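You operate a simulated robot arm through the tools that you are given. There is no shell and no other tool.

You run a simulated robot arm. Do the job below in one go: nothing can be reset, and whatever is moved stays where it is left.

TASK
Shut the winder down: power off, bobbin into the green bobbin tray, thread free, cone on the rack, dial SLOW.
Fine: power off before the bobbin, thread free before the cone.

It is judged by the outcome, as a careful person would: the job done as asked, and still so three seconds after it is handed in. It fails if anything else is knocked over, pushed out of place, dropped, spilled or broken.

THE ROBOT
A 7-joint arm with a two-finger gripper, fixed in place. Base frame: the origin is at the foot of the arm, x ahead of it, y to its left, z up; the work surface is at about z = 0. Units: mm, degrees, N and s.
With the tool pointing down near the work surface it reaches from about 220 to 560 mm from the base axis. Its first joint turns from -166.0 to 166.0 degrees. Payload 1.2 kg.
Tool frame: the origin (TCP) lies between the finger pads and is the grasp point; the fingertips stand 22 mm ahead of it; z points along the fingers, y is the line along which they close. The gripper opens to 92 mm; its body begins 65 mm behind the TCP.
Orientation is told as [roll, pitch, yaw] about the base's x, y, z axes, in that order, counted from this pose: with the fingers straight down and closing along the base's y, the tool's x points along the base's -x, its y along +y and its z along -z.

THE INTERFACE
- The arm moves only by the tool arm_command. Its argument "moves" is a list of rows, each a list of 2 entries, a list of its own where there are three numbers: the shift along the tool's x, y, z in units of 20 mm (1.0 is 20 mm), then the turn, a rotation vector about the tool's x, y, z in units of 5 degrees (1.0 is 5 degrees). In form: [[[tx, ty, tz], [rx, ry, rz]], ...]. A call has 1 to 20 rows; each row shifts and turns the commanded pose from where the row before left it, along the tool's axes as they then stand. "jaw" is the opening in per cent of the stroke, from 0 (shut) to 100 (fully open), set as the call begins (left out, the last holds). A call with a number of a shift or a turn outside -1 to 1 is refused whole. Each row takes 0.2 s and may step no farther than 50 mm and 8.6 degrees from the row before; otherwise, or with a gripper value out of range, the whole call is refused. Where a pose cannot be reached the arm comes as near as it can. A force on the tool above 40 N (or 10 N above the force at the start of the call, whichever is more), or a blocked arm, ends the call early, and 0.2 s more pass. Each finger travels about 143.6 mm/s and halts on what it meets, pressing with about 22 N; the grip force reading is that of the motor and also rises with nothing between the fingers. The clock runs only during rows and for 0.2 s after the last one: add rows that do not move to give the fingers time. It gives the time, the measured TCP pose, the force on the tool (base axes), the opening and the grip force at its end, in the units of the frame above (readings bear some noise), with the torque about the TCP (base axes, N m) and any sound that the robot's microphone picked up.
- Cameras (640 x 400 px; columns grow to the right, rows downward): "scene" is fixed at [400.1, -500.4, 610.6]; the picture's right is [0.92, 0.40, 0.00], its down [0.31, -0.72, -0.62] and it looks along [-0.24, 0.57, -0.79] (base axes); focal length 300 px, centre (320, 200). "wrist" rides on the gripper at [71, 19, -102] in the tool frame; the picture's right is [-0.26, 0.97, 0.00], its down [-0.75, -0.20, -0.62] and it looks along [-0.60, -0.16, 0.78] (tool axes); focal length 280 px, centre (320, 200). There is no depth. A picture from a camera that has moved, and an enlarged one, comes with that camera's place and axes in the base frame and with its lens.
- grab_frame(camera): a new picture of that camera. It takes no simulated time.
- inspect(camera, box): a new picture of the part [left, top, right, bottom] of that camera's present view, enlarged. It takes no simulated time.
- close_job(): hands the job in; it is judged then, once.

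Places have to be worked out from the pictures, the camera data and where the tool is seen. Open the gripper and draw the arm clear of the work before you hand the job in, unless the task says otherwise.

The tools are called after "Emit:" as name(argument=value, ...) on one line, values as JSON. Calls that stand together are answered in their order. arm_command: Moves the arm, as the interface text tells. Its arguments: {"type":"object","properties":{"moves":{"type":"array","items":{"type":"array"}},"jaw":{"type":"number"}},"required":["moves"]} The other tools are called the same way: grab_frame (camera) takes a picture; inspect (camera, box) takes an enlarged picture of a part of a camera's view; close_job () hands the job in.

At the start:

```text
time_s: 0.0
tcp_pos: [191.3, -241.6, 357.5]
ee_rot: [0.0, 0.0, 0.0]
force: [-0.8, 0.7, 1.2]
torque: [-0.01, 0.0, 0.04]
width: 92.0
grasp_force: 0.0
```

scene: 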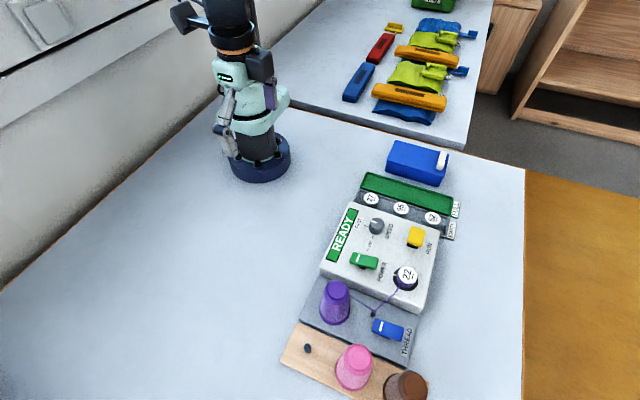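
wrist: 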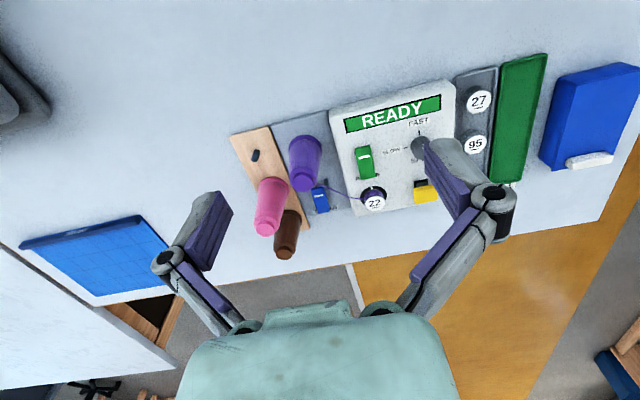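

I see the winder with the READY panel, a green power switch, a speed dial, a yellow button, bobbin 22 on the spindle, thread clamp, cones and trays. I'll enlarge the scene view to understand the details.

Emit:
inspect(camera="scene", box=[320, 190, 460, 280])

Emit:
inspect(camera="scene", box=[270, 260, 450, 400])

Emit:
inspect(camera="scene", box=[340, 130, 480, 240])

Emit:
inspect(camera="wrist", box=[220, 60, 500, 260])

```text
4.44 times, centred on (390, 235) of scene
camera zoom: at [400.1, -500.4, 610.6], right [0.92, 0.4, 0.0], down [0.31, -0.72, -0.62], along [-0.24, 0.57, -0.79], focal length 1332 px, centre (9, 44)
```

zoom: 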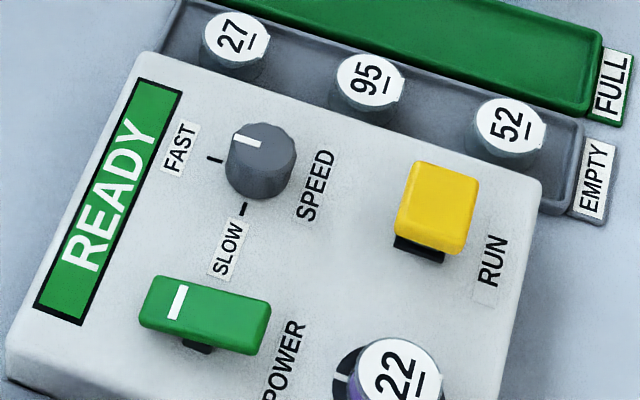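

```text
2.86 times, centred on (360, 330) of scene
camera zoom: at [400.1, -500.4, 610.6], right [0.92, 0.4, 0.0], down [0.31, -0.72, -0.62], along [-0.24, 0.57, -0.79], focal length 857 px, centre (206, -171)
```

zoom: 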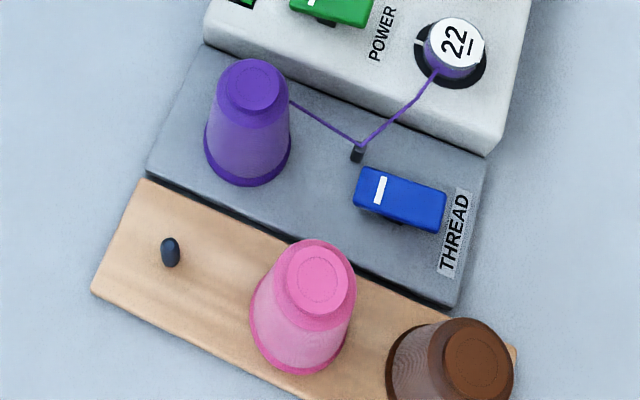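

```text
3.64 times, centred on (410, 185) of scene
camera zoom: at [400.1, -500.4, 610.6], right [0.92, 0.4, 0.0], down [0.31, -0.72, -0.62], along [-0.24, 0.57, -0.79], focal length 1090 px, centre (-7, 254)
```

zoom: 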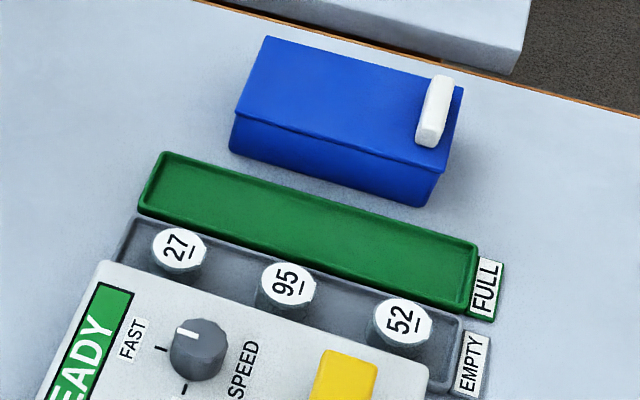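

```text
2.00 times, centred on (360, 160) of wrist
camera zoom: at [120.5, -222.8, 458.7], right [0.26, 0.97, 0.0], down [0.75, -0.2, 0.62], along [0.6, -0.16, -0.78], focal length 561 px, centre (240, 280)
```

zoom: 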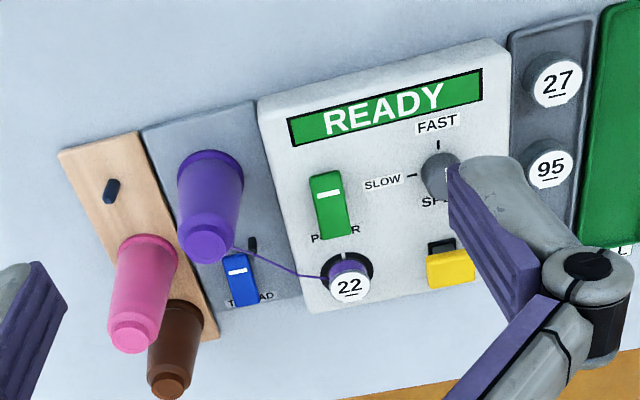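

The READY label triangulates to z≈42 and lies parallel to base y, so the machine is axis aligned. Knob ≈(373,-117), power paddle ≈(375,-210), bobbin 22 ≈(461,-207), purple cone ≈(351,-309, top 109), and the empty peg ≈(331,-396). I'll move above the panel for a closer wrist view.

Emit:
arm_command(moves=[[[-0.65, 0.313, 0.9], [0, 0, 0]], [[-0.65, 0.313, 0.9], [0, 0, 0]], [[-0.65, 0.313, 0.9], [0, 0, 0]], [[-0.65, 0.313, 0.9], [0, 0, 0]], [[-0.65, 0.313, 0.9], [0, 0, 0]], [[-0.65, 0.313, 0.9], [0, 0, 0]], [[-0.65, 0.313, 0.9], [0, 0, 0]], [[-0.65, 0.313, 0.9], [0, 0, 0]], [[-0.65, 0.313, 0.9], [0, 0, 0]], [[-0.65, 0.313, 0.9], [0, 0, 0]], [[0, 0, 0], [0, 0, 0]]])

```text
time_s: 2.4
tcp_pos: [321.5, -177.1, 175.8]
ee_rot: [-0.1, 0.0, 0.0]
force: [-0.7, -0.3, -0.1]
torque: [-0.04, 0.0, 0.01]
width: 91.8
grasp_force: 0.0
```

The arm reached (321,-177,176) with nothing touched. I take pictures from here to read the controls.

Emit:
grab_frame(camera="wrist")

Emit:
grab_frame(camera="scene")

```text
taken
camera wrist: at [250.2, -159.0, 278.4], right [0.26, 0.97, 0.0], down [0.75, -0.2, 0.63], along [0.6, -0.16, -0.78], focal length 280 px, centre (320, 200)
```

wrist: 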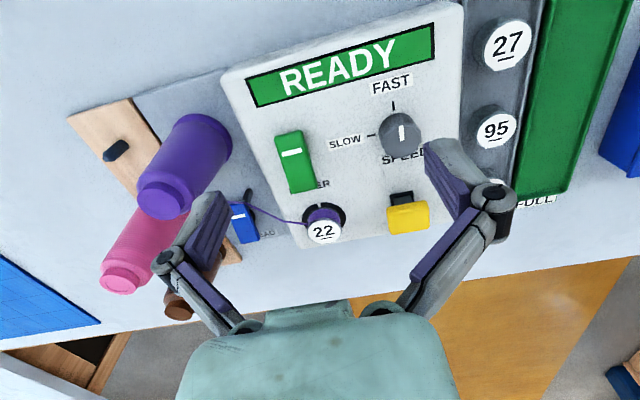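

```text
taken
```

scene: 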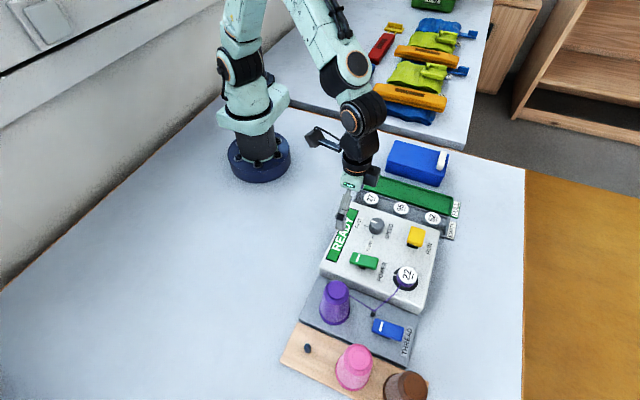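

Emit:
inspect(camera="wrist", box=[220, 80, 460, 250])

Emit:
inspect(camera="scene", box=[340, 205, 440, 300])

Emit:
inspect(camera="scene", box=[345, 245, 385, 275])

Emit:
inspect(camera="scene", box=[355, 300, 415, 350])

```text
2.35 times, centred on (340, 165) of wrist
camera zoom: at [250.2, -159.0, 278.4], right [0.26, 0.97, 0.0], down [0.75, -0.2, 0.63], along [0.6, -0.16, -0.78], focal length 660 px, centre (273, 282)
```

zoom: 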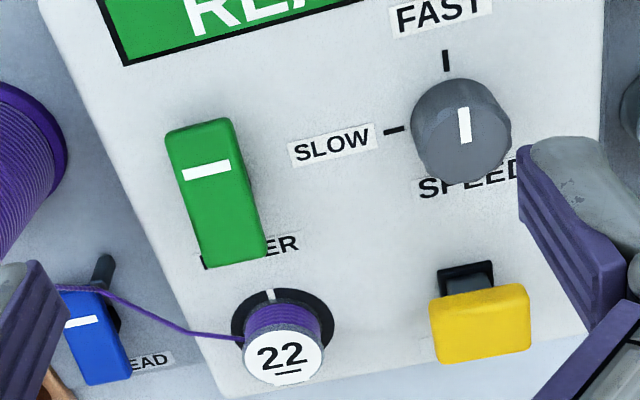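

```text
4.21 times, centred on (390, 252) of scene
camera zoom: at [400.1, -500.4, 610.6], right [0.92, 0.4, 0.0], down [0.31, -0.72, -0.62], along [-0.24, 0.57, -0.79], focal length 1262 px, centre (25, -21)
```

zoom: 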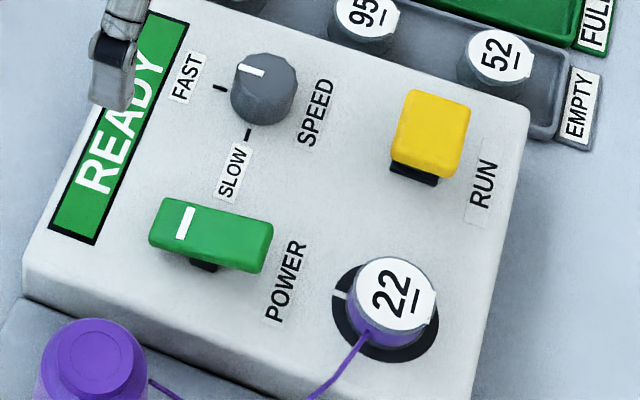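

```text
13.33 times, centred on (365, 260) of scene
camera zoom: at [400.1, -500.4, 610.6], right [0.92, 0.4, 0.0], down [0.31, -0.72, -0.62], along [-0.24, 0.57, -0.79], focal length 3998 px, centre (-280, -600)
```

zoom: 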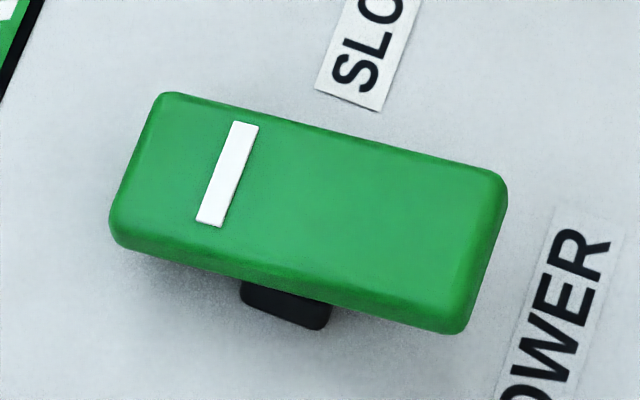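

```text
8.00 times, centred on (385, 325) of scene
camera zoom: at [400.1, -500.4, 610.6], right [0.92, 0.4, 0.0], down [0.31, -0.72, -0.62], along [-0.24, 0.57, -0.79], focal length 2399 px, centre (-200, -800)
```

zoom: 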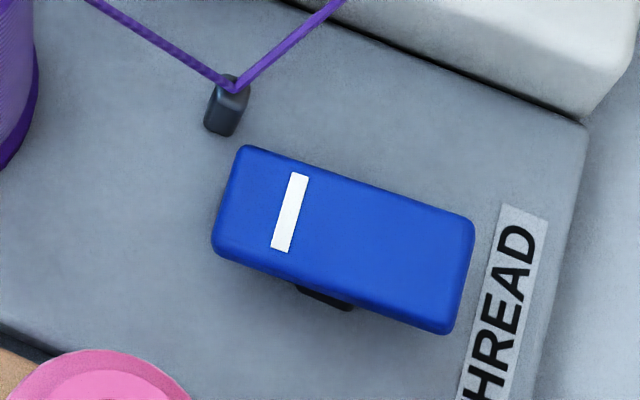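

Comparing the paddle corners in both views, the far (+x) ends of the green POWER and blue THREAD paddles sit about 10 mm higher than the marked ends, so both have the marked side pressed (on or held). I'll close the gripper and move above the far end of the power paddle at about (392,-210).

Emit:
arm_command(jaw=0, moves=[[[-0.705, -0.329, 0.4], [0, 0, 0]], [[-0.705, -0.329, 0.4], [0, 0, 0]], [[-0.705, -0.329, 0.4], [0, 0, 0]], [[-0.705, -0.329, 0.4], [0, 0, 0]], [[-0.705, -0.329, 0.4], [0, 0, 0]], [[0, 0, 0], [0, 0, 0]], [[0, 0, 0], [0, 0, 0]]])

```text
time_s: 4.0
tcp_pos: [392.1, -210.3, 136.4]
ee_rot: [0.0, 0.0, 0.0]
force: [-0.9, 0.2, 0.3]
torque: [0.03, -0.03, 0.05]
width: 0.0
grasp_force: 22.4
```

Gripper is closed at (392,-210,136). I check both views to see the fingertips relative to the power paddle.

Emit:
grab_frame(camera="wrist")

Emit:
inspect(camera="scene", box=[320, 180, 460, 290])

```text
taken
camera wrist: at [320.8, -191.6, 237.4], right [0.26, 0.97, 0.0], down [0.75, -0.2, 0.62], along [0.6, -0.16, -0.78], focal length 280 px, centre (320, 200)
```

wrist: 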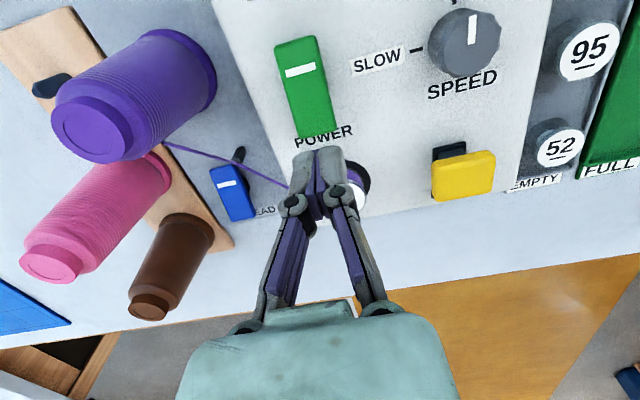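

```text
3.64 times, centred on (390, 235) of scene
camera zoom: at [400.1, -500.4, 610.6], right [0.92, 0.4, 0.0], down [0.31, -0.72, -0.62], along [-0.24, 0.57, -0.79], focal length 1090 px, centre (66, 73)
```

zoom: 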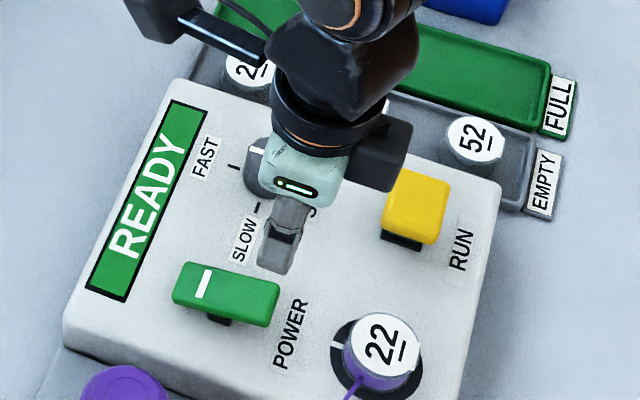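

Fingertips are above the far end of the paddle, clear of the bobbin and the knob. I lower to just above the paddle, then press down in small steps and watch the force.

Emit:
arm_command(moves=[[[0, -0.03, 0.9], [0, 0, 0]], [[0, 0, 0.9], [0, 0, 0]], [[0, 0, 0.15], [0, 0, 0]], [[0, 0, 0.15], [0, 0, 0]], [[0, 0, 0.15], [0, 0, 0]]])

```text
time_s: 5.2
tcp_pos: [391.5, -211.7, 92.7]
ee_rot: [-0.1, -0.1, 0.1]
force: [0.5, 0.5, 2.1]
torque: [0.04, -0.01, -0.02]
width: 5.8
grasp_force: 28.3
```

The readout shows the fingers spread to 5.8 mm with slight contact at tip z≈70. I look before pressing further.

Emit:
grab_frame(camera="wrist")

Emit:
inspect(camera="scene", box=[330, 210, 430, 290])

```text
taken
camera wrist: at [320.8, -192.9, 193.2], right [0.26, 0.97, 0.0], down [0.75, -0.2, 0.63], along [0.6, -0.16, -0.78], focal length 280 px, centre (320, 200)
```

wrist: 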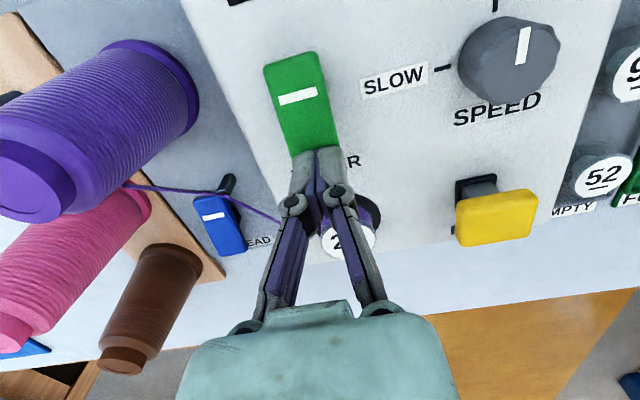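

```text
5.00 times, centred on (380, 250) of scene
camera zoom: at [400.1, -500.4, 610.6], right [0.92, 0.4, 0.0], down [0.31, -0.72, -0.62], along [-0.24, 0.57, -0.79], focal length 1499 px, centre (20, -50)
```

zoom: 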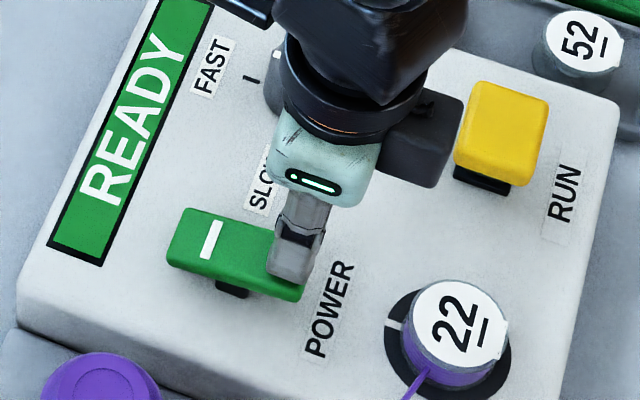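

The fingertips are resting on the raised far end of the paddle. I press on in small steps.

Emit:
arm_command(moves=[[[0, 0, 0.12], [0, 0, 0]], [[0, 0, 0.12], [0, 0, 0]], [[0, 0, 0.12], [0, 0, 0]]])

```text
time_s: 6.0
tcp_pos: [392.5, -210.5, 84.8]
ee_rot: [0.0, 0.0, 0.1]
force: [0.5, 0.2, 1.4]
torque: [0.01, 0.04, 0.0]
width: 6.1
grasp_force: 27.9
```

Little resistance so far: TCP at 84.8 and force near 1 N. I keep pressing until it bottoms out.

Emit:
arm_command(moves=[[[0, 0, 0.12], [0, 0, 0]], [[0, 0, 0.12], [0, 0, 0]], [[0, 0, 0], [0, 0, 0]]])

Emit:
inspect(camera="scene", box=[330, 210, 430, 290])

```text
time_s: 6.6
tcp_pos: [394.5, -210.3, 84.5]
ee_rot: [-0.2, -0.4, 0.1]
force: [-0.4, -0.1, 9.5]
torque: [0.03, 0.07, -0.03]
width: 5.9
grasp_force: 27.9
stopped in row 3: the force on the tool passed its limit at 46 N (the readings are from after the stop); the commanded pose is now the measured one
```

```text
5.00 times, centred on (380, 250) of scene
camera zoom: at [400.1, -500.4, 610.6], right [0.92, 0.4, 0.0], down [0.31, -0.72, -0.62], along [-0.24, 0.57, -0.79], focal length 1499 px, centre (20, -50)
```

zoom: 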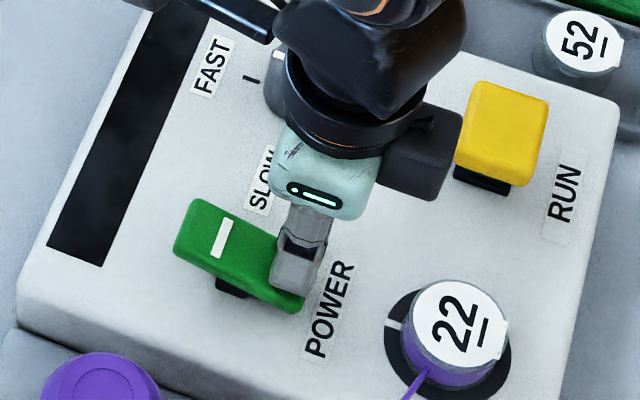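

The display went dark and the paddle flipped, so power is off. Next I lift clear and move above the far end of the blue THREAD paddle at about (471,-310), keeping the fingers shut.

Emit:
arm_command(moves=[[[0, 0, -1], [0, 0, 0]], [[0, 0, -1], [0, 0, 0]], [[0, 0, -1], [0, 0, 0]], [[-0.77, -0.998, 0], [0, 0, 0]], [[-0.77, -0.998, 0], [0, 0, 0]], [[-0.77, -0.998, 0], [0, 0, 0]], [[-0.77, -0.998, 0], [0, 0, 0]], [[-0.77, -0.998, 0], [0, 0, 0]], [[0, 0, 1], [0, 0, 0]], [[0, 0, 1], [0, 0, 0]], [[0, 0, 0], [0, 0, 0]]])

Emit:
grab_frame(camera="wrist")

Emit:
inspect(camera="scene", box=[320, 190, 460, 370])

```text
time_s: 9.0
tcp_pos: [471.3, -309.3, 103.1]
ee_rot: [-0.2, -0.3, 0.1]
force: [-0.1, -0.6, -0.2]
torque: [-0.02, 0.01, 0.01]
width: 0.0
grasp_force: 28.3
```

```text
taken
camera wrist: at [399.1, -291.7, 203.4], right [0.26, 0.97, 0.0], down [0.75, -0.2, 0.63], along [0.61, -0.16, -0.78], focal length 280 px, centre (320, 200)
```

wrist: 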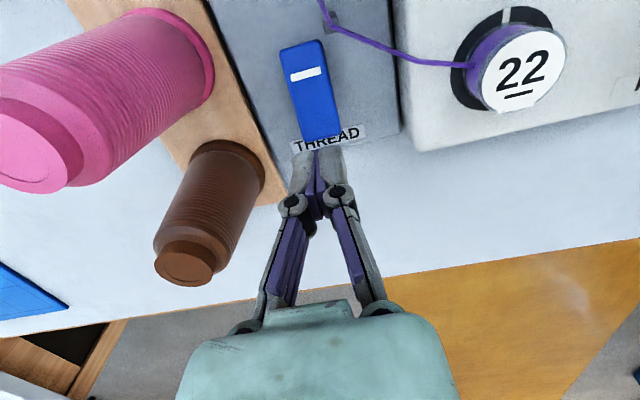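

```text
2.22 times, centred on (390, 280) of scene
camera zoom: at [400.1, -500.4, 610.6], right [0.92, 0.4, 0.0], down [0.31, -0.72, -0.62], along [-0.24, 0.57, -0.79], focal length 666 px, centre (164, 22)
```

zoom: 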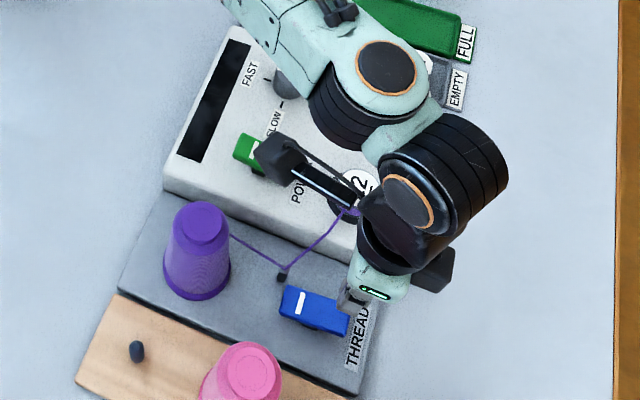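

The thread paddle centre line is at y≈-310 and the tips are above its far end at x≈471. I lower to just above it, then press gently.

Emit:
arm_command(moves=[[[0, 0, 0.9], [0, 0, 0]], [[0, 0, 0.9], [0, 0, 0]], [[0, 0, 0.1], [0, 0, 0]], [[0, 0, 0.12], [0, 0, 0]], [[0, 0, 0.12], [0, 0, 0]]])

```text
time_s: 10.2
tcp_pos: [469.9, -309.7, 61.5]
ee_rot: [-0.1, -0.3, 0.1]
force: [-0.1, 0.2, -0.2]
torque: [0.02, -0.01, 0.0]
width: 0.0
grasp_force: 28.5
```

No contact yet at tip z≈39. I continue down in small steps.

Emit:
arm_command(moves=[[[-0.05, 0, 0.12], [0, 0, 0]], [[0, 0, 0.12], [0, 0, 0]], [[0, 0, 0.12], [0, 0, 0]]])

Emit:
inspect(camera="scene", box=[320, 250, 440, 370])

```text
time_s: 11.0
tcp_pos: [469.2, -310.6, 54.7]
ee_rot: [-0.1, -0.3, 0.1]
force: [0.5, -0.1, 0.2]
torque: [0.03, -0.01, -0.01]
width: 0.0
grasp_force: 28.0
```

```text
3.33 times, centred on (380, 310) of scene
camera zoom: at [400.1, -500.4, 610.6], right [0.92, 0.4, 0.0], down [0.31, -0.72, -0.62], along [-0.24, 0.57, -0.79], focal length 999 px, centre (120, -167)
```

zoom: 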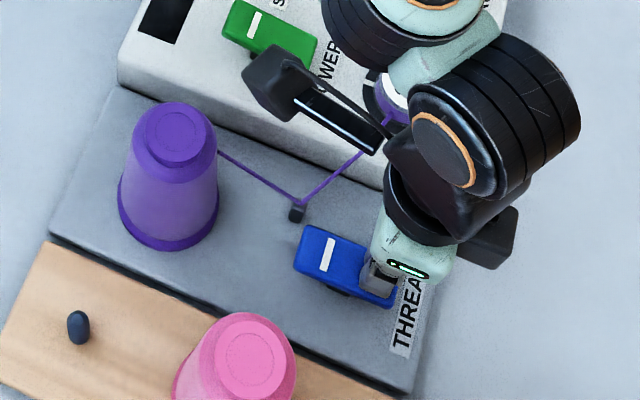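

The paddle appears to be moving under the tips. I press further until it bottoms out.

Emit:
arm_command(moves=[[[0, 0, 0.12], [0, 0, 0]], [[0, 0, 0.12], [0, 0, 0]], [[0, 0, 0.12], [0, 0, 0]]])

Emit:
inspect(camera="scene", box=[320, 250, 440, 370])

```text
time_s: 11.8
tcp_pos: [472.3, -310.3, 52.0]
ee_rot: [-0.4, -0.8, 0.2]
force: [-0.7, -0.4, 5.2]
torque: [0.07, 0.04, -0.03]
width: 5.9
grasp_force: 28.0
stopped in row 3: the force on the tool passed its limit at 42 N (the readings are from after the stop); the commanded pose is now the measured one
```

```text
3.33 times, centred on (380, 310) of scene
camera zoom: at [400.1, -500.4, 610.6], right [0.92, 0.4, 0.0], down [0.31, -0.72, -0.62], along [-0.24, 0.57, -0.79], focal length 999 px, centre (120, -167)
```

zoom: 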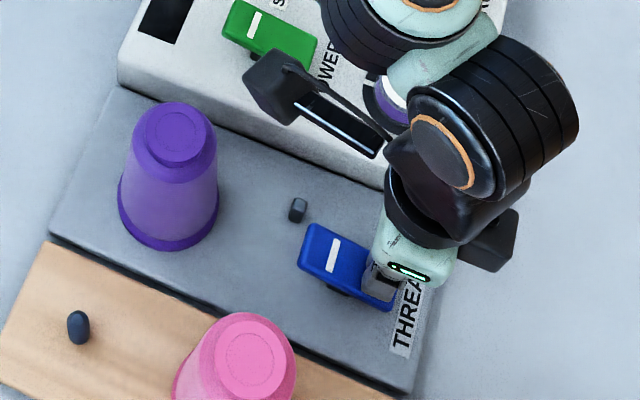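

The thread is gone from the guide, so it is free. Next is bobbin 22: I lift, move above it at about (461,-210), and turn the gripper so the fingers will close along x, which gives them room along the tray's length later.

Emit:
arm_command(moves=[[[0, 0, -1], [0, 0, 0]], [[0, 0, -1], [0, 0, 0]], [[0, 0, -1], [0, 0, 0]], [[0, 0, -1], [0, 0, 0]], [[0.11, 1, 0], [0, 0, 0]], [[0.11, 1, 0], [0, 0, 0]], [[0.11, 1, 0], [0, 0, 0]], [[0.11, 1, 0], [0, 0, 0]], [[0.11, 1, 0], [0, 0, 0]], [[0, 0, 0], [0, 0, -1]], [[0, 0, 0], [0, 0, -1]], [[0, 0, 0], [0, 0, -1]], [[0, 0, 0], [0, 0, -1]], [[0, 0, 0], [0, 0, -1]], [[0, 0, 0], [0, 0, -1]]])

```text
time_s: 15.1
tcp_pos: [457.9, -210.2, 131.5]
ee_rot: [-0.7, -0.4, 30.3]
force: [-0.5, -1.2, 0.3]
torque: [0.0, 0.01, 0.03]
width: 0.0
grasp_force: 28.8
```

Rotation is working as expected. I finish the turn to 90° and open the jaw while staying at safe height.

Emit:
arm_command(jaw=75, moves=[[[0, 0, 0], [0, 0, -1]], [[0, 0, 0], [0, 0, -1]], [[0, 0, 0], [0, 0, -1]], [[0, 0, 0], [0, 0, -1]], [[0, 0, 0], [0, 0, -1]], [[0, 0, 0], [0, 0, -1]], [[0, 0, 0], [0, 0, -1]], [[0, 0, 0], [0, 0, -1]], [[0, 0, 0], [0, 0, -1]], [[0, 0, 0], [0, 0, -1]], [[0, 0, 0], [0, 0, -1]], [[0, 0, 0], [0, 0, -1]], [[0, 0, 0], [0, 0, 0]]])

Emit:
grab_frame(camera="wrist")

Emit:
inspect(camera="scene", box=[320, 190, 460, 300])

```text
time_s: 17.9
tcp_pos: [460.0, -209.3, 132.2]
ee_rot: [-0.7, 0.3, 90.2]
force: [0.6, 0.1, -0.4]
torque: [-0.03, -0.05, -0.01]
width: 69.2
grasp_force: 0.0
```

```text
taken
camera wrist: at [439.0, -280.8, 232.7], right [-0.97, 0.26, -0.01], down [0.19, 0.76, 0.62], along [0.17, 0.6, -0.78], focal length 280 px, centre (320, 200)
```

wrist: 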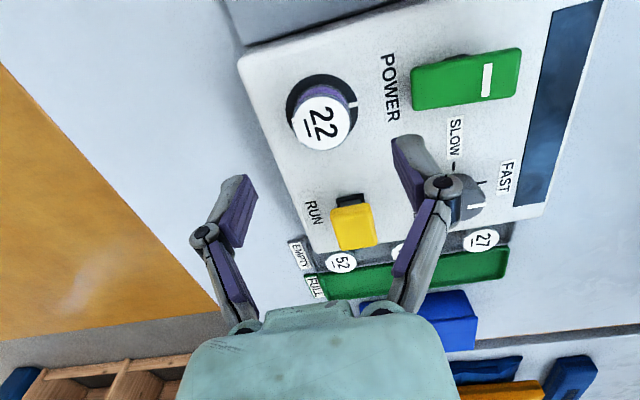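

```text
3.64 times, centred on (390, 245) of scene
camera zoom: at [400.1, -500.4, 610.6], right [0.92, 0.4, 0.0], down [0.31, -0.72, -0.62], along [-0.24, 0.57, -0.79], focal length 1090 px, centre (66, 36)
```

zoom: 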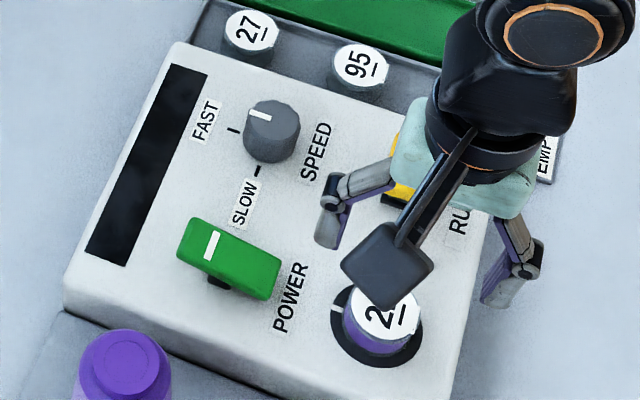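

Bobbin 22 is at (460,-210.5) with its top at z≈63 and about 38 mm across, almost under the TCP. I narrow the jaw to about 55 mm and go down to TCP z≈90 for a check.

Emit:
arm_command(jaw=62, moves=[[[0.06, 0, 0.7], [0, 0, 0]], [[0, 0, 0.7], [0, 0, 0]], [[0, 0, 0.7], [0, 0, 0]], [[0, 0, 0], [0, 0, 0]]])

Emit:
grab_frame(camera="wrist")

Emit:
inspect(camera="scene", box=[350, 210, 450, 300])

```text
time_s: 18.9
tcp_pos: [461.4, -209.6, 88.1]
ee_rot: [-0.6, 0.4, 90.2]
force: [0.1, 0.4, -0.5]
torque: [0.01, -0.01, -0.01]
width: 57.1
grasp_force: 0.1
```

```text
taken
camera wrist: at [439.7, -281.6, 190.8], right [-0.97, 0.26, -0.01], down [0.19, 0.76, 0.62], along [0.17, 0.6, -0.78], focal length 280 px, centre (320, 200)
```

wrist: 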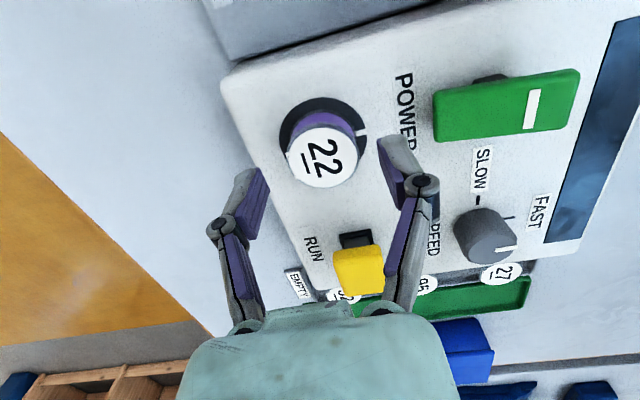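

```text
4.44 times, centred on (400, 255) of scene
camera zoom: at [400.1, -500.4, 610.6], right [0.92, 0.4, 0.0], down [0.31, -0.72, -0.62], along [-0.24, 0.57, -0.79], focal length 1332 px, centre (-36, -44)
```

zoom: 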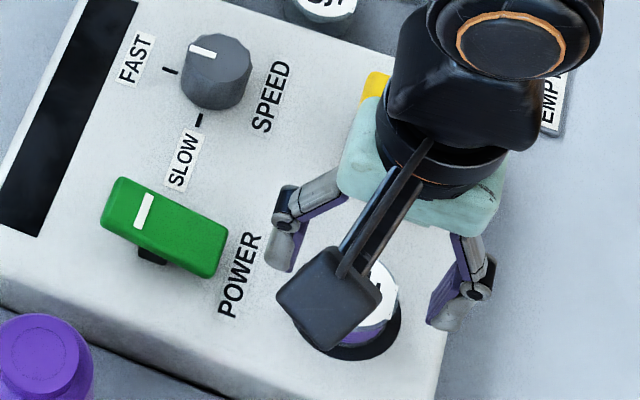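

The bobbin cap centres at about (459.7,-211) and both fingers straddle it. I descend to TCP z≈70 so the tips stay above the panel, then close on the bobbin.

Emit:
arm_command(moves=[[[0, 0.07, 0.5], [0, 0, 0]], [[0, 0, 0.42], [0, 0, 0]], [[0, 0, 0], [0, 0, 0]]])

Emit:
grab_frame(camera="wrist")

```text
time_s: 19.6
tcp_pos: [457.9, -210.7, 70.3]
ee_rot: [-0.8, 0.4, 90.0]
force: [0.3, 0.0, 0.4]
torque: [0.04, 0.0, -0.01]
width: 57.1
grasp_force: 0.1
```

```text
taken
camera wrist: at [438.1, -282.0, 172.1], right [-0.97, 0.26, -0.01], down [0.19, 0.76, 0.62], along [0.17, 0.6, -0.78], focal length 280 px, centre (320, 200)
```

wrist: 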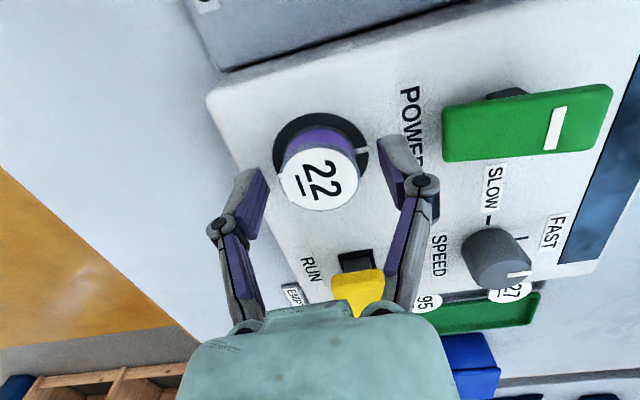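

Alignment looks right. I close on the bobbin and wait for the grip to settle.

Emit:
arm_command(jaw=0, moves=[[[0, 0, 0], [0, 0, 0]], [[0, 0, 0], [0, 0, 0]], [[0, 0, 0], [0, 0, 0]]])

Emit:
grab_frame(camera="wrist")

```text
time_s: 20.4
tcp_pos: [458.9, -211.2, 70.0]
ee_rot: [-0.7, 0.4, 90.1]
force: [1.3, -0.1, 0.8]
torque: [-0.02, 0.0, 0.05]
width: 36.9
grasp_force: 22.0
```

```text
taken
camera wrist: at [438.2, -282.0, 172.4], right [-0.97, 0.26, -0.01], down [0.19, 0.76, 0.62], along [0.17, 0.6, -0.78], focal length 280 px, centre (320, 200)
```

wrist: 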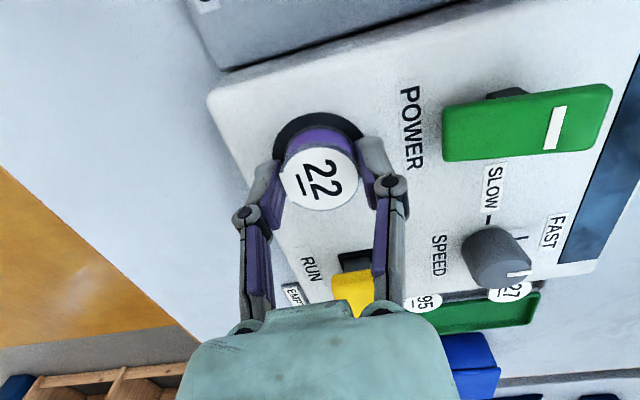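

The grip holds at 36.9 mm width. I lift straight up slowly and watch the force in case the spindle holds it.

Emit:
arm_command(moves=[[[0, 0, -0.25], [0, 0, 0]], [[0, 0, -0.25], [0, 0, 0]], [[0, 0, -0.25], [0, 0, 0]], [[0, 0, -0.25], [0, 0, 0]]])

Emit:
grab_frame(camera="wrist")

Emit:
inspect(camera="scene", box=[350, 210, 450, 300])

```text
time_s: 21.4
tcp_pos: [459.5, -210.4, 90.8]
ee_rot: [-0.7, 0.2, 90.2]
force: [-0.4, -1.2, -0.3]
torque: [-0.01, 0.0, -0.02]
width: 36.5
grasp_force: 22.4
```

```text
taken
camera wrist: at [438.2, -282.2, 192.1], right [-0.97, 0.26, -0.01], down [0.2, 0.76, 0.62], along [0.17, 0.6, -0.78], focal length 280 px, centre (320, 200)
```

wrist: 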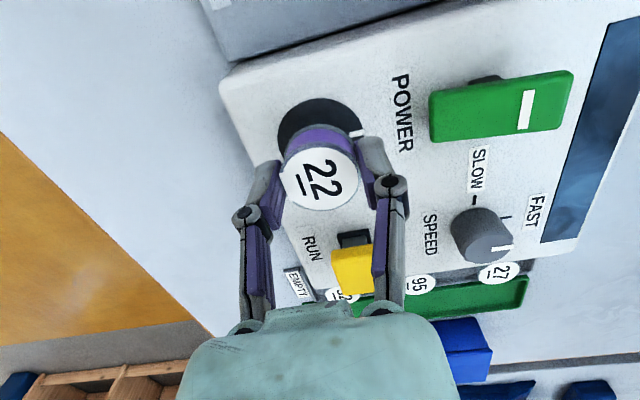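

```text
4.44 times, centred on (400, 255) of scene
camera zoom: at [400.1, -500.4, 610.6], right [0.92, 0.4, 0.0], down [0.31, -0.72, -0.62], along [-0.24, 0.57, -0.79], focal length 1332 px, centre (-36, -44)
```

zoom: 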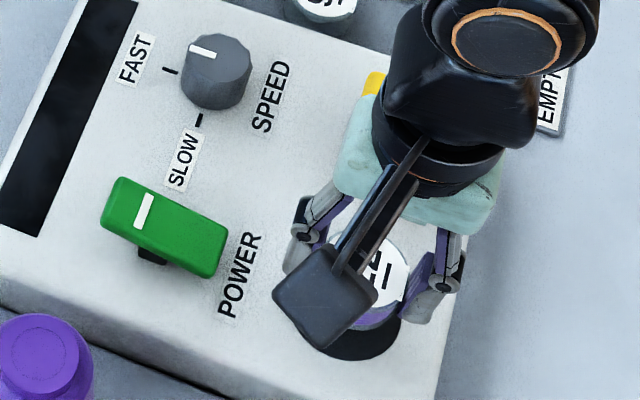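

The bobbin came off the spindle cleanly. I raise it well above everything and carry it toward the green FULL tray, stopping short to look at the tray.

Emit:
arm_command(moves=[[[0, 0, -1], [0, 0, 0]], [[0, 0, -1], [0, 0, 0]], [[0, 0, -1], [0, 0, 0]], [[-1, 0.278, 0], [0, 0, 0]], [[-1, 0.278, 0], [0, 0, 0]], [[-1, 0.278, 0], [0, 0, 0]], [[-1, 0.278, 0], [0, 0, 0]], [[-1, 0.278, 0], [0, 0, 0]], [[-1, 0.278, 0], [0, 0, 0]], [[-1, 0.278, 0], [0, 0, 0]], [[-1, 0.278, 0], [0, 0, 0]], [[-1, 0.278, 0], [0, 0, 0]], [[0, 0, 0], [0, 0, 0]]])

Emit:
grab_frame(camera="wrist")

Emit:
inspect(camera="scene", box=[330, 120, 490, 250])

```text
time_s: 24.2
tcp_pos: [406.4, -30.5, 147.6]
ee_rot: [-0.8, 0.3, 90.1]
force: [0.3, -1.3, 0.2]
torque: [-0.01, -0.01, 0.0]
width: 36.6
grasp_force: 22.3
```

```text
taken
camera wrist: at [386.2, -101.8, 249.7], right [-0.97, 0.26, -0.01], down [0.2, 0.76, 0.62], along [0.17, 0.6, -0.78], focal length 280 px, centre (320, 200)
```

wrist: 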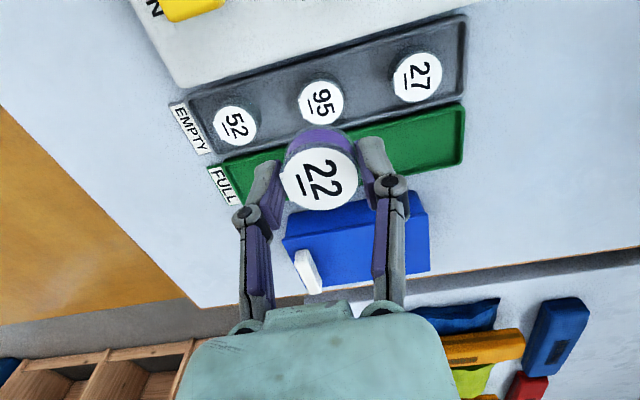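

```text
3.08 times, centred on (410, 185) of scene
camera zoom: at [400.1, -500.4, 610.6], right [0.92, 0.4, 0.0], down [0.31, -0.72, -0.62], along [-0.24, 0.57, -0.79], focal length 922 px, centre (43, 246)
```

zoom: 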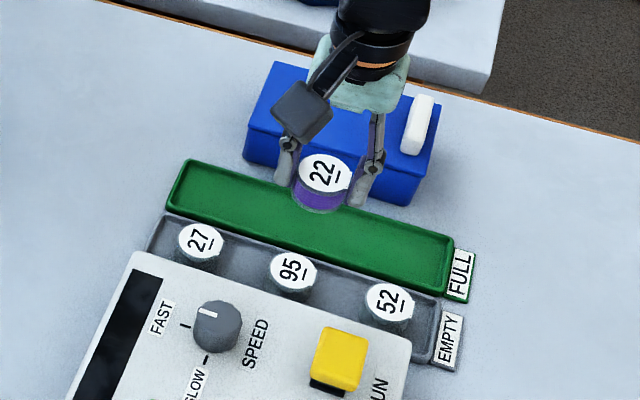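

The green tray spans about y=11–73, with its centre near y≈42, and the bobbin is held level. I move over the tray at x≈406, straighten the small tilt, and descend partway.

Emit:
arm_command(moves=[[[-0.92, 0, 0], [0.06, -0.16, 0]], [[-0.92, 0, 0], [0, 0, 0]], [[-0.92, 0, 0], [0, 0, 0]], [[-0.92, 0, 0], [0, 0, 0]], [[0, 0, 1], [0, 0, 0]], [[0, 0, 1], [0, 0, 0]], [[0, 0, 1], [0, 0, 0]], [[0, 0, 1], [0, 0, 0]], [[0, 0, 0], [0, 0, 0]]])

Emit:
grab_frame(camera="wrist")

Emit:
inspect(camera="scene", box=[350, 140, 480, 240])

```text
time_s: 26.2
tcp_pos: [408.7, 42.9, 68.6]
ee_rot: [-1.0, -0.5, 90.3]
force: [0.3, 0.2, -0.5]
torque: [0.04, -0.05, 0.01]
width: 37.1
grasp_force: 21.5
```

```text
taken
camera wrist: at [388.5, -29.5, 168.8], right [-0.97, 0.26, -0.01], down [0.19, 0.75, 0.63], along [0.18, 0.61, -0.77], focal length 280 px, centre (320, 200)
```

wrist: 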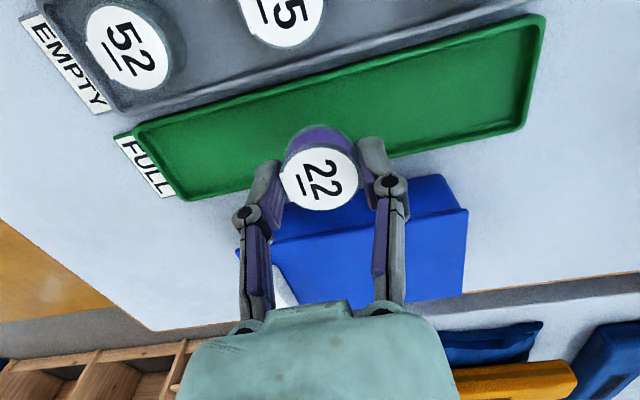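

```text
4.00 times, centred on (415, 190) of scene
camera zoom: at [400.1, -500.4, 610.6], right [0.92, 0.4, 0.0], down [0.31, -0.72, -0.62], along [-0.24, 0.57, -0.79], focal length 1199 px, centre (-60, 240)
```

zoom: 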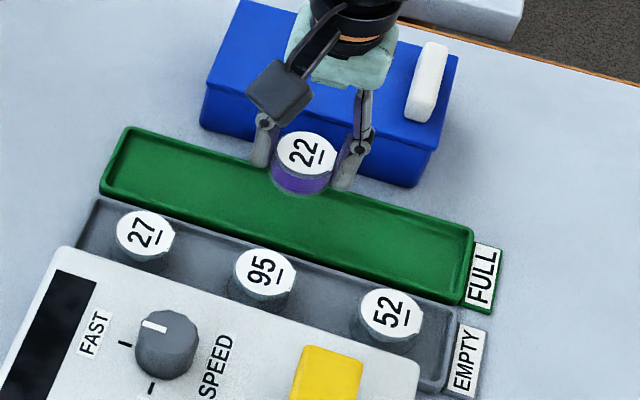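

The bobbin is centred over the tray (outer edges y≈14–74). I correct the small tilt properly, shift about 1 mm, and lower to just above the tray floor.

Emit:
arm_command(moves=[[[-0.04, 0, 0], [-0.2, 0.1, 0]], [[0, 0, 0.7], [0, 0, 0]], [[0, 0, 0.7], [0, 0, 0]], [[0, 0, 0], [0, 0, 0]]])

```text
time_s: 27.2
tcp_pos: [408.2, 42.7, 40.9]
ee_rot: [0.0, 0.1, 90.1]
force: [-0.3, 0.6, 0.1]
torque: [-0.02, -0.01, -0.03]
width: 36.8
grasp_force: 21.9
```

Now level at z≈41. I lower in small steps, watching for contact with the tray floor.

Emit:
arm_command(moves=[[[0, 0, 0.15], [0, 0, 0]], [[0, 0, 0.15], [0, 0, 0]], [[0, 0, 0.1], [0, 0, 0]]])

Emit:
inspect(camera="scene", box=[380, 150, 450, 210])

Emit:
grab_frame(camera="wrist")

```text
time_s: 28.1
tcp_pos: [408.0, 43.4, 32.6]
ee_rot: [0.0, 0.0, 90.0]
force: [-0.7, 0.8, 1.0]
torque: [0.01, 0.02, 0.02]
width: 36.7
grasp_force: 21.8
```

```text
6.67 times, centred on (415, 180) of scene
camera zoom: at [400.1, -500.4, 610.6], right [0.92, 0.4, 0.0], down [0.31, -0.72, -0.62], along [-0.24, 0.57, -0.79], focal length 1999 px, centre (-313, 333)
```

zoom: 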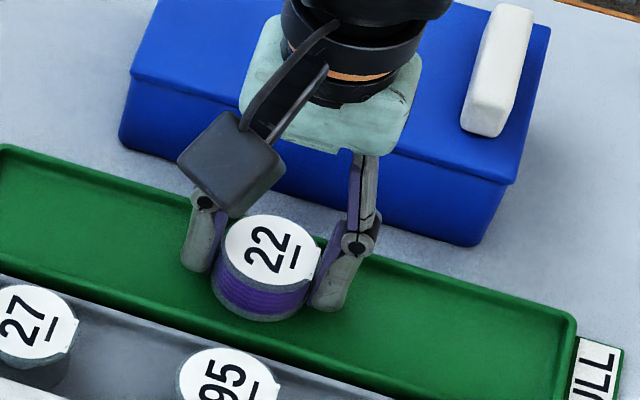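

```text
taken
camera wrist: at [389.1, -28.1, 133.9], right [-0.97, 0.26, 0.0], down [0.2, 0.75, 0.62], along [0.16, 0.6, -0.78], focal length 280 px, centre (320, 200)
```

wrist: 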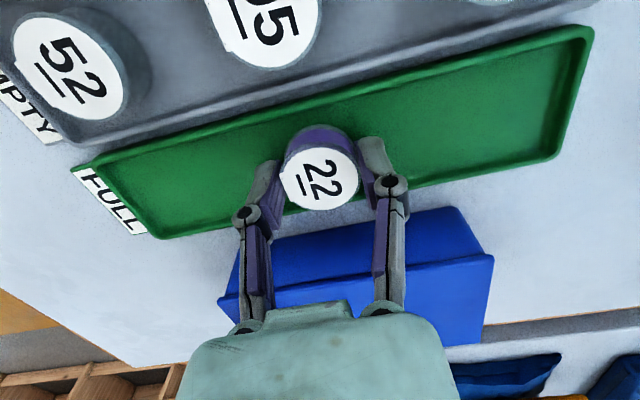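

It looks just above the floor, with force still near zero. I go down by 1 mm steps.

Emit:
arm_command(moves=[[[0, 0, 0.06], [0, 0, 0]], [[0, 0, 0.06], [0, 0, 0]], [[0, 0, 0.06], [0, 0, 0]]])

Emit:
inspect(camera="scene", box=[380, 150, 450, 210])

```text
time_s: 28.9
tcp_pos: [408.0, 44.3, 28.5]
ee_rot: [0.0, 0.0, 90.1]
force: [-4.5, 0.8, 13.9]
torque: [-0.13, 0.06, -0.04]
width: 36.6
grasp_force: 21.9
```

```text
6.67 times, centred on (415, 180) of scene
camera zoom: at [400.1, -500.4, 610.6], right [0.92, 0.4, 0.0], down [0.31, -0.72, -0.62], along [-0.24, 0.57, -0.79], focal length 1999 px, centre (-313, 333)
```

zoom: 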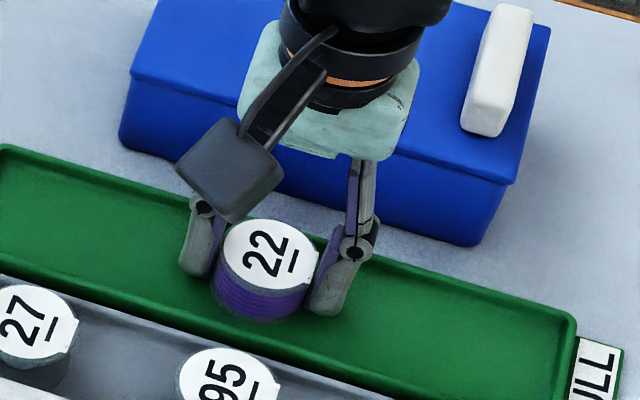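

Contact with the tray floor at about 14 N. I ease off half a millimetre and open the fingers to let it go.

Emit:
arm_command(moves=[[[0, 0, -0.03], [0, 0, 0]]])

Emit:
arm_command(jaw=60, moves=[[[0, 0, 0], [0, 0, 0]], [[0, 0, 0], [0, 0, 0]], [[0, 0, -0.5], [0, 0, 0]], [[0, 0, -1], [0, 0, 0]], [[0, 0, -1], [0, 0, 0]], [[0, 0, -1], [0, 0, 0]], [[0, 0, -1], [0, 0, 0]]])

Emit:
grab_frame(camera="wrist")

Emit:
inspect(camera="scene", box=[350, 140, 480, 240])

```text
time_s: 29.2
tcp_pos: [408.0, 44.4, 30.0]
ee_rot: [-0.1, 0.1, 90.1]
force: [-1.4, -0.4, 5.4]
torque: [-0.08, -0.01, -0.02]
width: 36.8
grasp_force: 22.0
```

```text
time_s: 30.9
tcp_pos: [408.5, 42.6, 121.2]
ee_rot: [-0.1, 0.0, 90.1]
force: [0.4, -0.1, 0.6]
torque: [0.01, 0.03, -0.01]
width: 55.0
grasp_force: 0.0
```

```text
taken
camera wrist: at [389.5, -27.7, 222.5], right [-0.97, 0.26, 0.0], down [0.2, 0.75, 0.62], along [0.16, 0.6, -0.78], focal length 280 px, centre (320, 200)
```

wrist: 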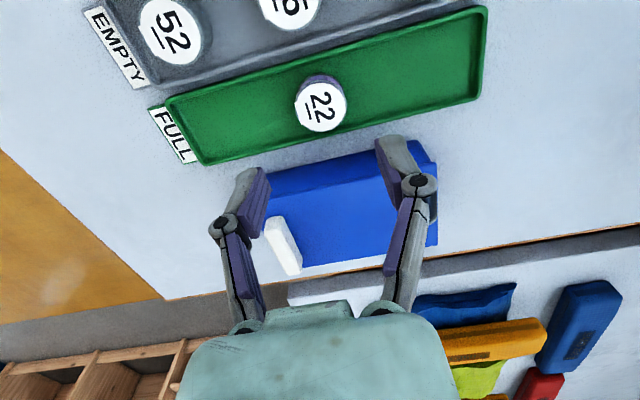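

```text
4.00 times, centred on (415, 190) of scene
camera zoom: at [400.1, -500.4, 610.6], right [0.92, 0.4, 0.0], down [0.31, -0.72, -0.62], along [-0.24, 0.57, -0.79], focal length 1199 px, centre (-60, 240)
```

zoom: 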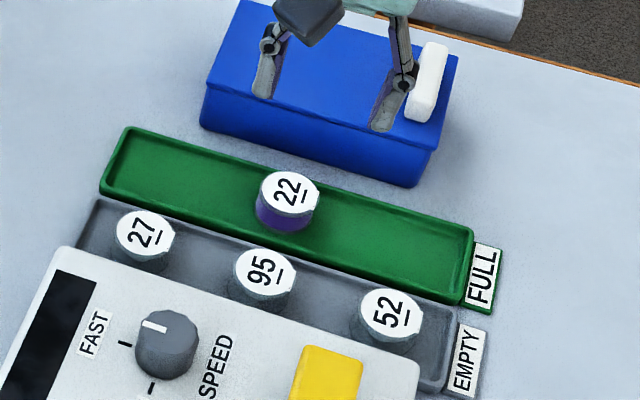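

Bobbin 22 sits flat in the green tray, with its neighbours unmoved. Next I raise, turn the gripper back to yaw 0, and head for the purple cone.

Emit:
arm_command(moves=[[[0, 0, -1], [0, 0, 0]], [[0, 0, -1], [0, 0, 1]], [[0, 0, -1], [0, 0, 1]], [[0, 0, 0], [0, 0, 1]], [[0, 0, 0], [0, 0, 1]], [[0, 0, 0], [0, 0, 1]], [[0, 0, 0], [0, 0, 1]], [[0, 0, 0], [0, 0, 1]], [[0, 0, 0], [0, 0, 1]], [[0, 0, 0], [0, 0, 1]], [[0, 0, 0], [0, 0, 1]], [[0, 0, 0], [0, 0, 1]], [[0, 0, 0], [0, 0, 1]], [[0, 0, 0], [0, 0, 1]], [[0, 0, 0], [0, 0, 1]], [[0, 0, 0], [0, 0, 1]], [[0, 0, 0], [0, 0, 1]], [[0, 0, 0], [0, 0, 1]], [[0, 0, 0], [0, 0, 1]], [[0, 0, 0], [0, 0, 0]]])

```text
time_s: 35.0
tcp_pos: [408.3, 43.8, 180.7]
ee_rot: [-0.1, 0.1, 0.1]
force: [-0.4, -0.3, 0.0]
torque: [-0.03, 0.04, -0.02]
width: 55.3
grasp_force: 0.1
```

Yaw is back to 0 at z≈181. I travel across at this height toward the cone, opening the jaw fully, and look at it from above.

Emit:
arm_command(jaw=100, moves=[[[0.28, -0.95, -0.05], [0, 0, 0]], [[0.28, -0.95, -0.05], [0, 0, 0]], [[0.28, -0.95, -0.05], [0, 0, 0]], [[0.28, -0.95, -0.05], [0, 0, 0]], [[0.28, -0.95, -0.05], [0, 0, 0]], [[0.28, -0.95, -0.05], [0, 0, 0]], [[0.28, -0.95, -0.05], [0, 0, 0]], [[0.28, -0.95, -0.05], [0, 0, 0]], [[0.28, -0.95, -0.05], [0, 0, 0]], [[0.28, -0.95, -0.05], [0, 0, 0]], [[0.28, -0.95, -0.05], [0, 0, 0]], [[0.28, -0.95, -0.05], [0, 0, 0]], [[0.28, -0.95, -0.05], [0, 0, 0]], [[0.28, -0.95, -0.05], [0, 0, 0]], [[0.28, -0.95, -0.05], [0, 0, 0]], [[0.28, -0.95, -0.05], [0, 0, 0]], [[0.28, -0.95, -0.05], [0, 0, 0]], [[0.28, -0.95, -0.05], [0, 0, 0]], [[0, 0, 0], [0, 0, 0]]])

Emit:
grab_frame(camera="wrist")

Emit:
inspect(camera="scene", box=[270, 250, 450, 400])

```text
time_s: 39.0
tcp_pos: [308.8, -297.2, 199.1]
ee_rot: [-0.1, 0.0, 0.2]
force: [0.1, 0.2, -0.3]
torque: [0.04, -0.01, 0.0]
width: 91.6
grasp_force: 0.2
```

```text
taken
camera wrist: at [236.9, -280.2, 300.2], right [0.26, 0.97, 0.0], down [0.75, -0.2, 0.63], along [0.6, -0.16, -0.78], focal length 280 px, centre (320, 200)
```

wrist: 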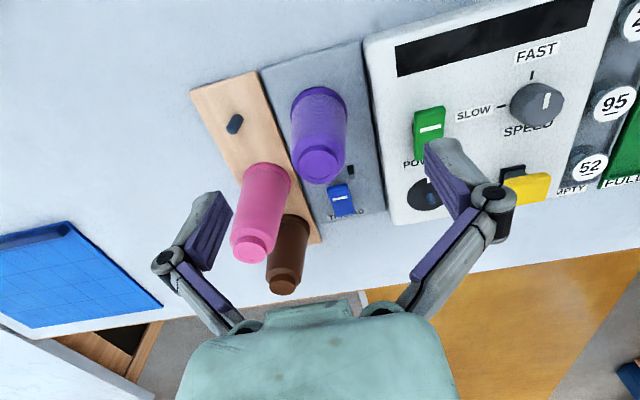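

```text
2.67 times, centred on (360, 325) of scene
camera zoom: at [400.1, -500.4, 610.6], right [0.92, 0.4, 0.0], down [0.31, -0.72, -0.62], along [-0.24, 0.57, -0.79], focal length 800 px, centre (213, -133)
```

zoom: 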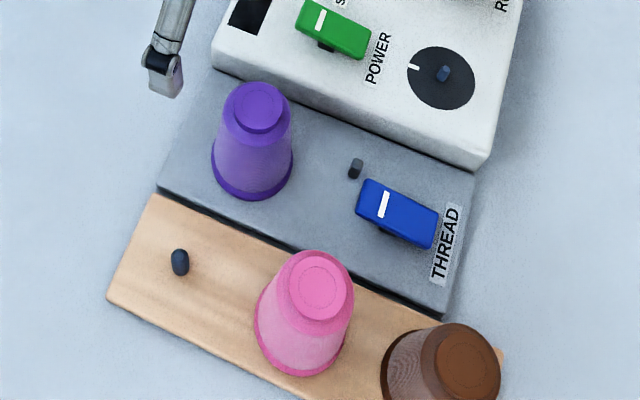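

Emit:
inspect(camera="wrist", box=[190, 60, 390, 220])

Emit:
inspect(camera="scene", box=[300, 270, 370, 370])

```text
2.50 times, centred on (290, 140) of wrist
camera zoom: at [236.9, -280.2, 300.2], right [0.26, 0.97, 0.0], down [0.75, -0.2, 0.63], along [0.6, -0.16, -0.78], focal length 701 px, centre (395, 350)
```

zoom: 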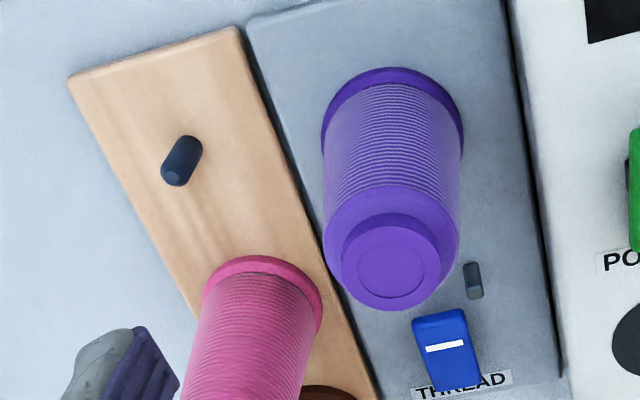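

```text
4.00 times, centred on (335, 320) of scene
camera zoom: at [400.1, -500.4, 610.6], right [0.92, 0.4, 0.0], down [0.31, -0.72, -0.62], along [-0.24, 0.57, -0.79], focal length 1199 px, centre (260, -280)
```

zoom: 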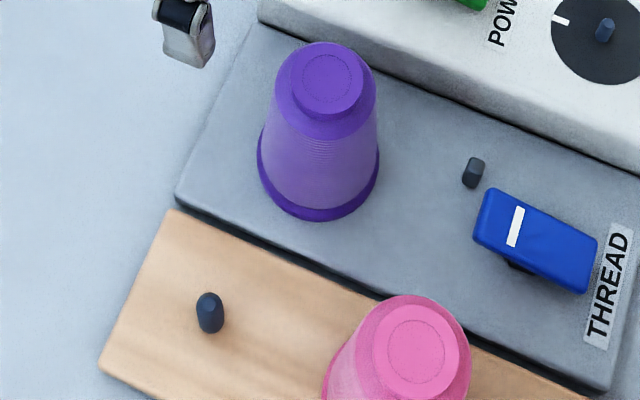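

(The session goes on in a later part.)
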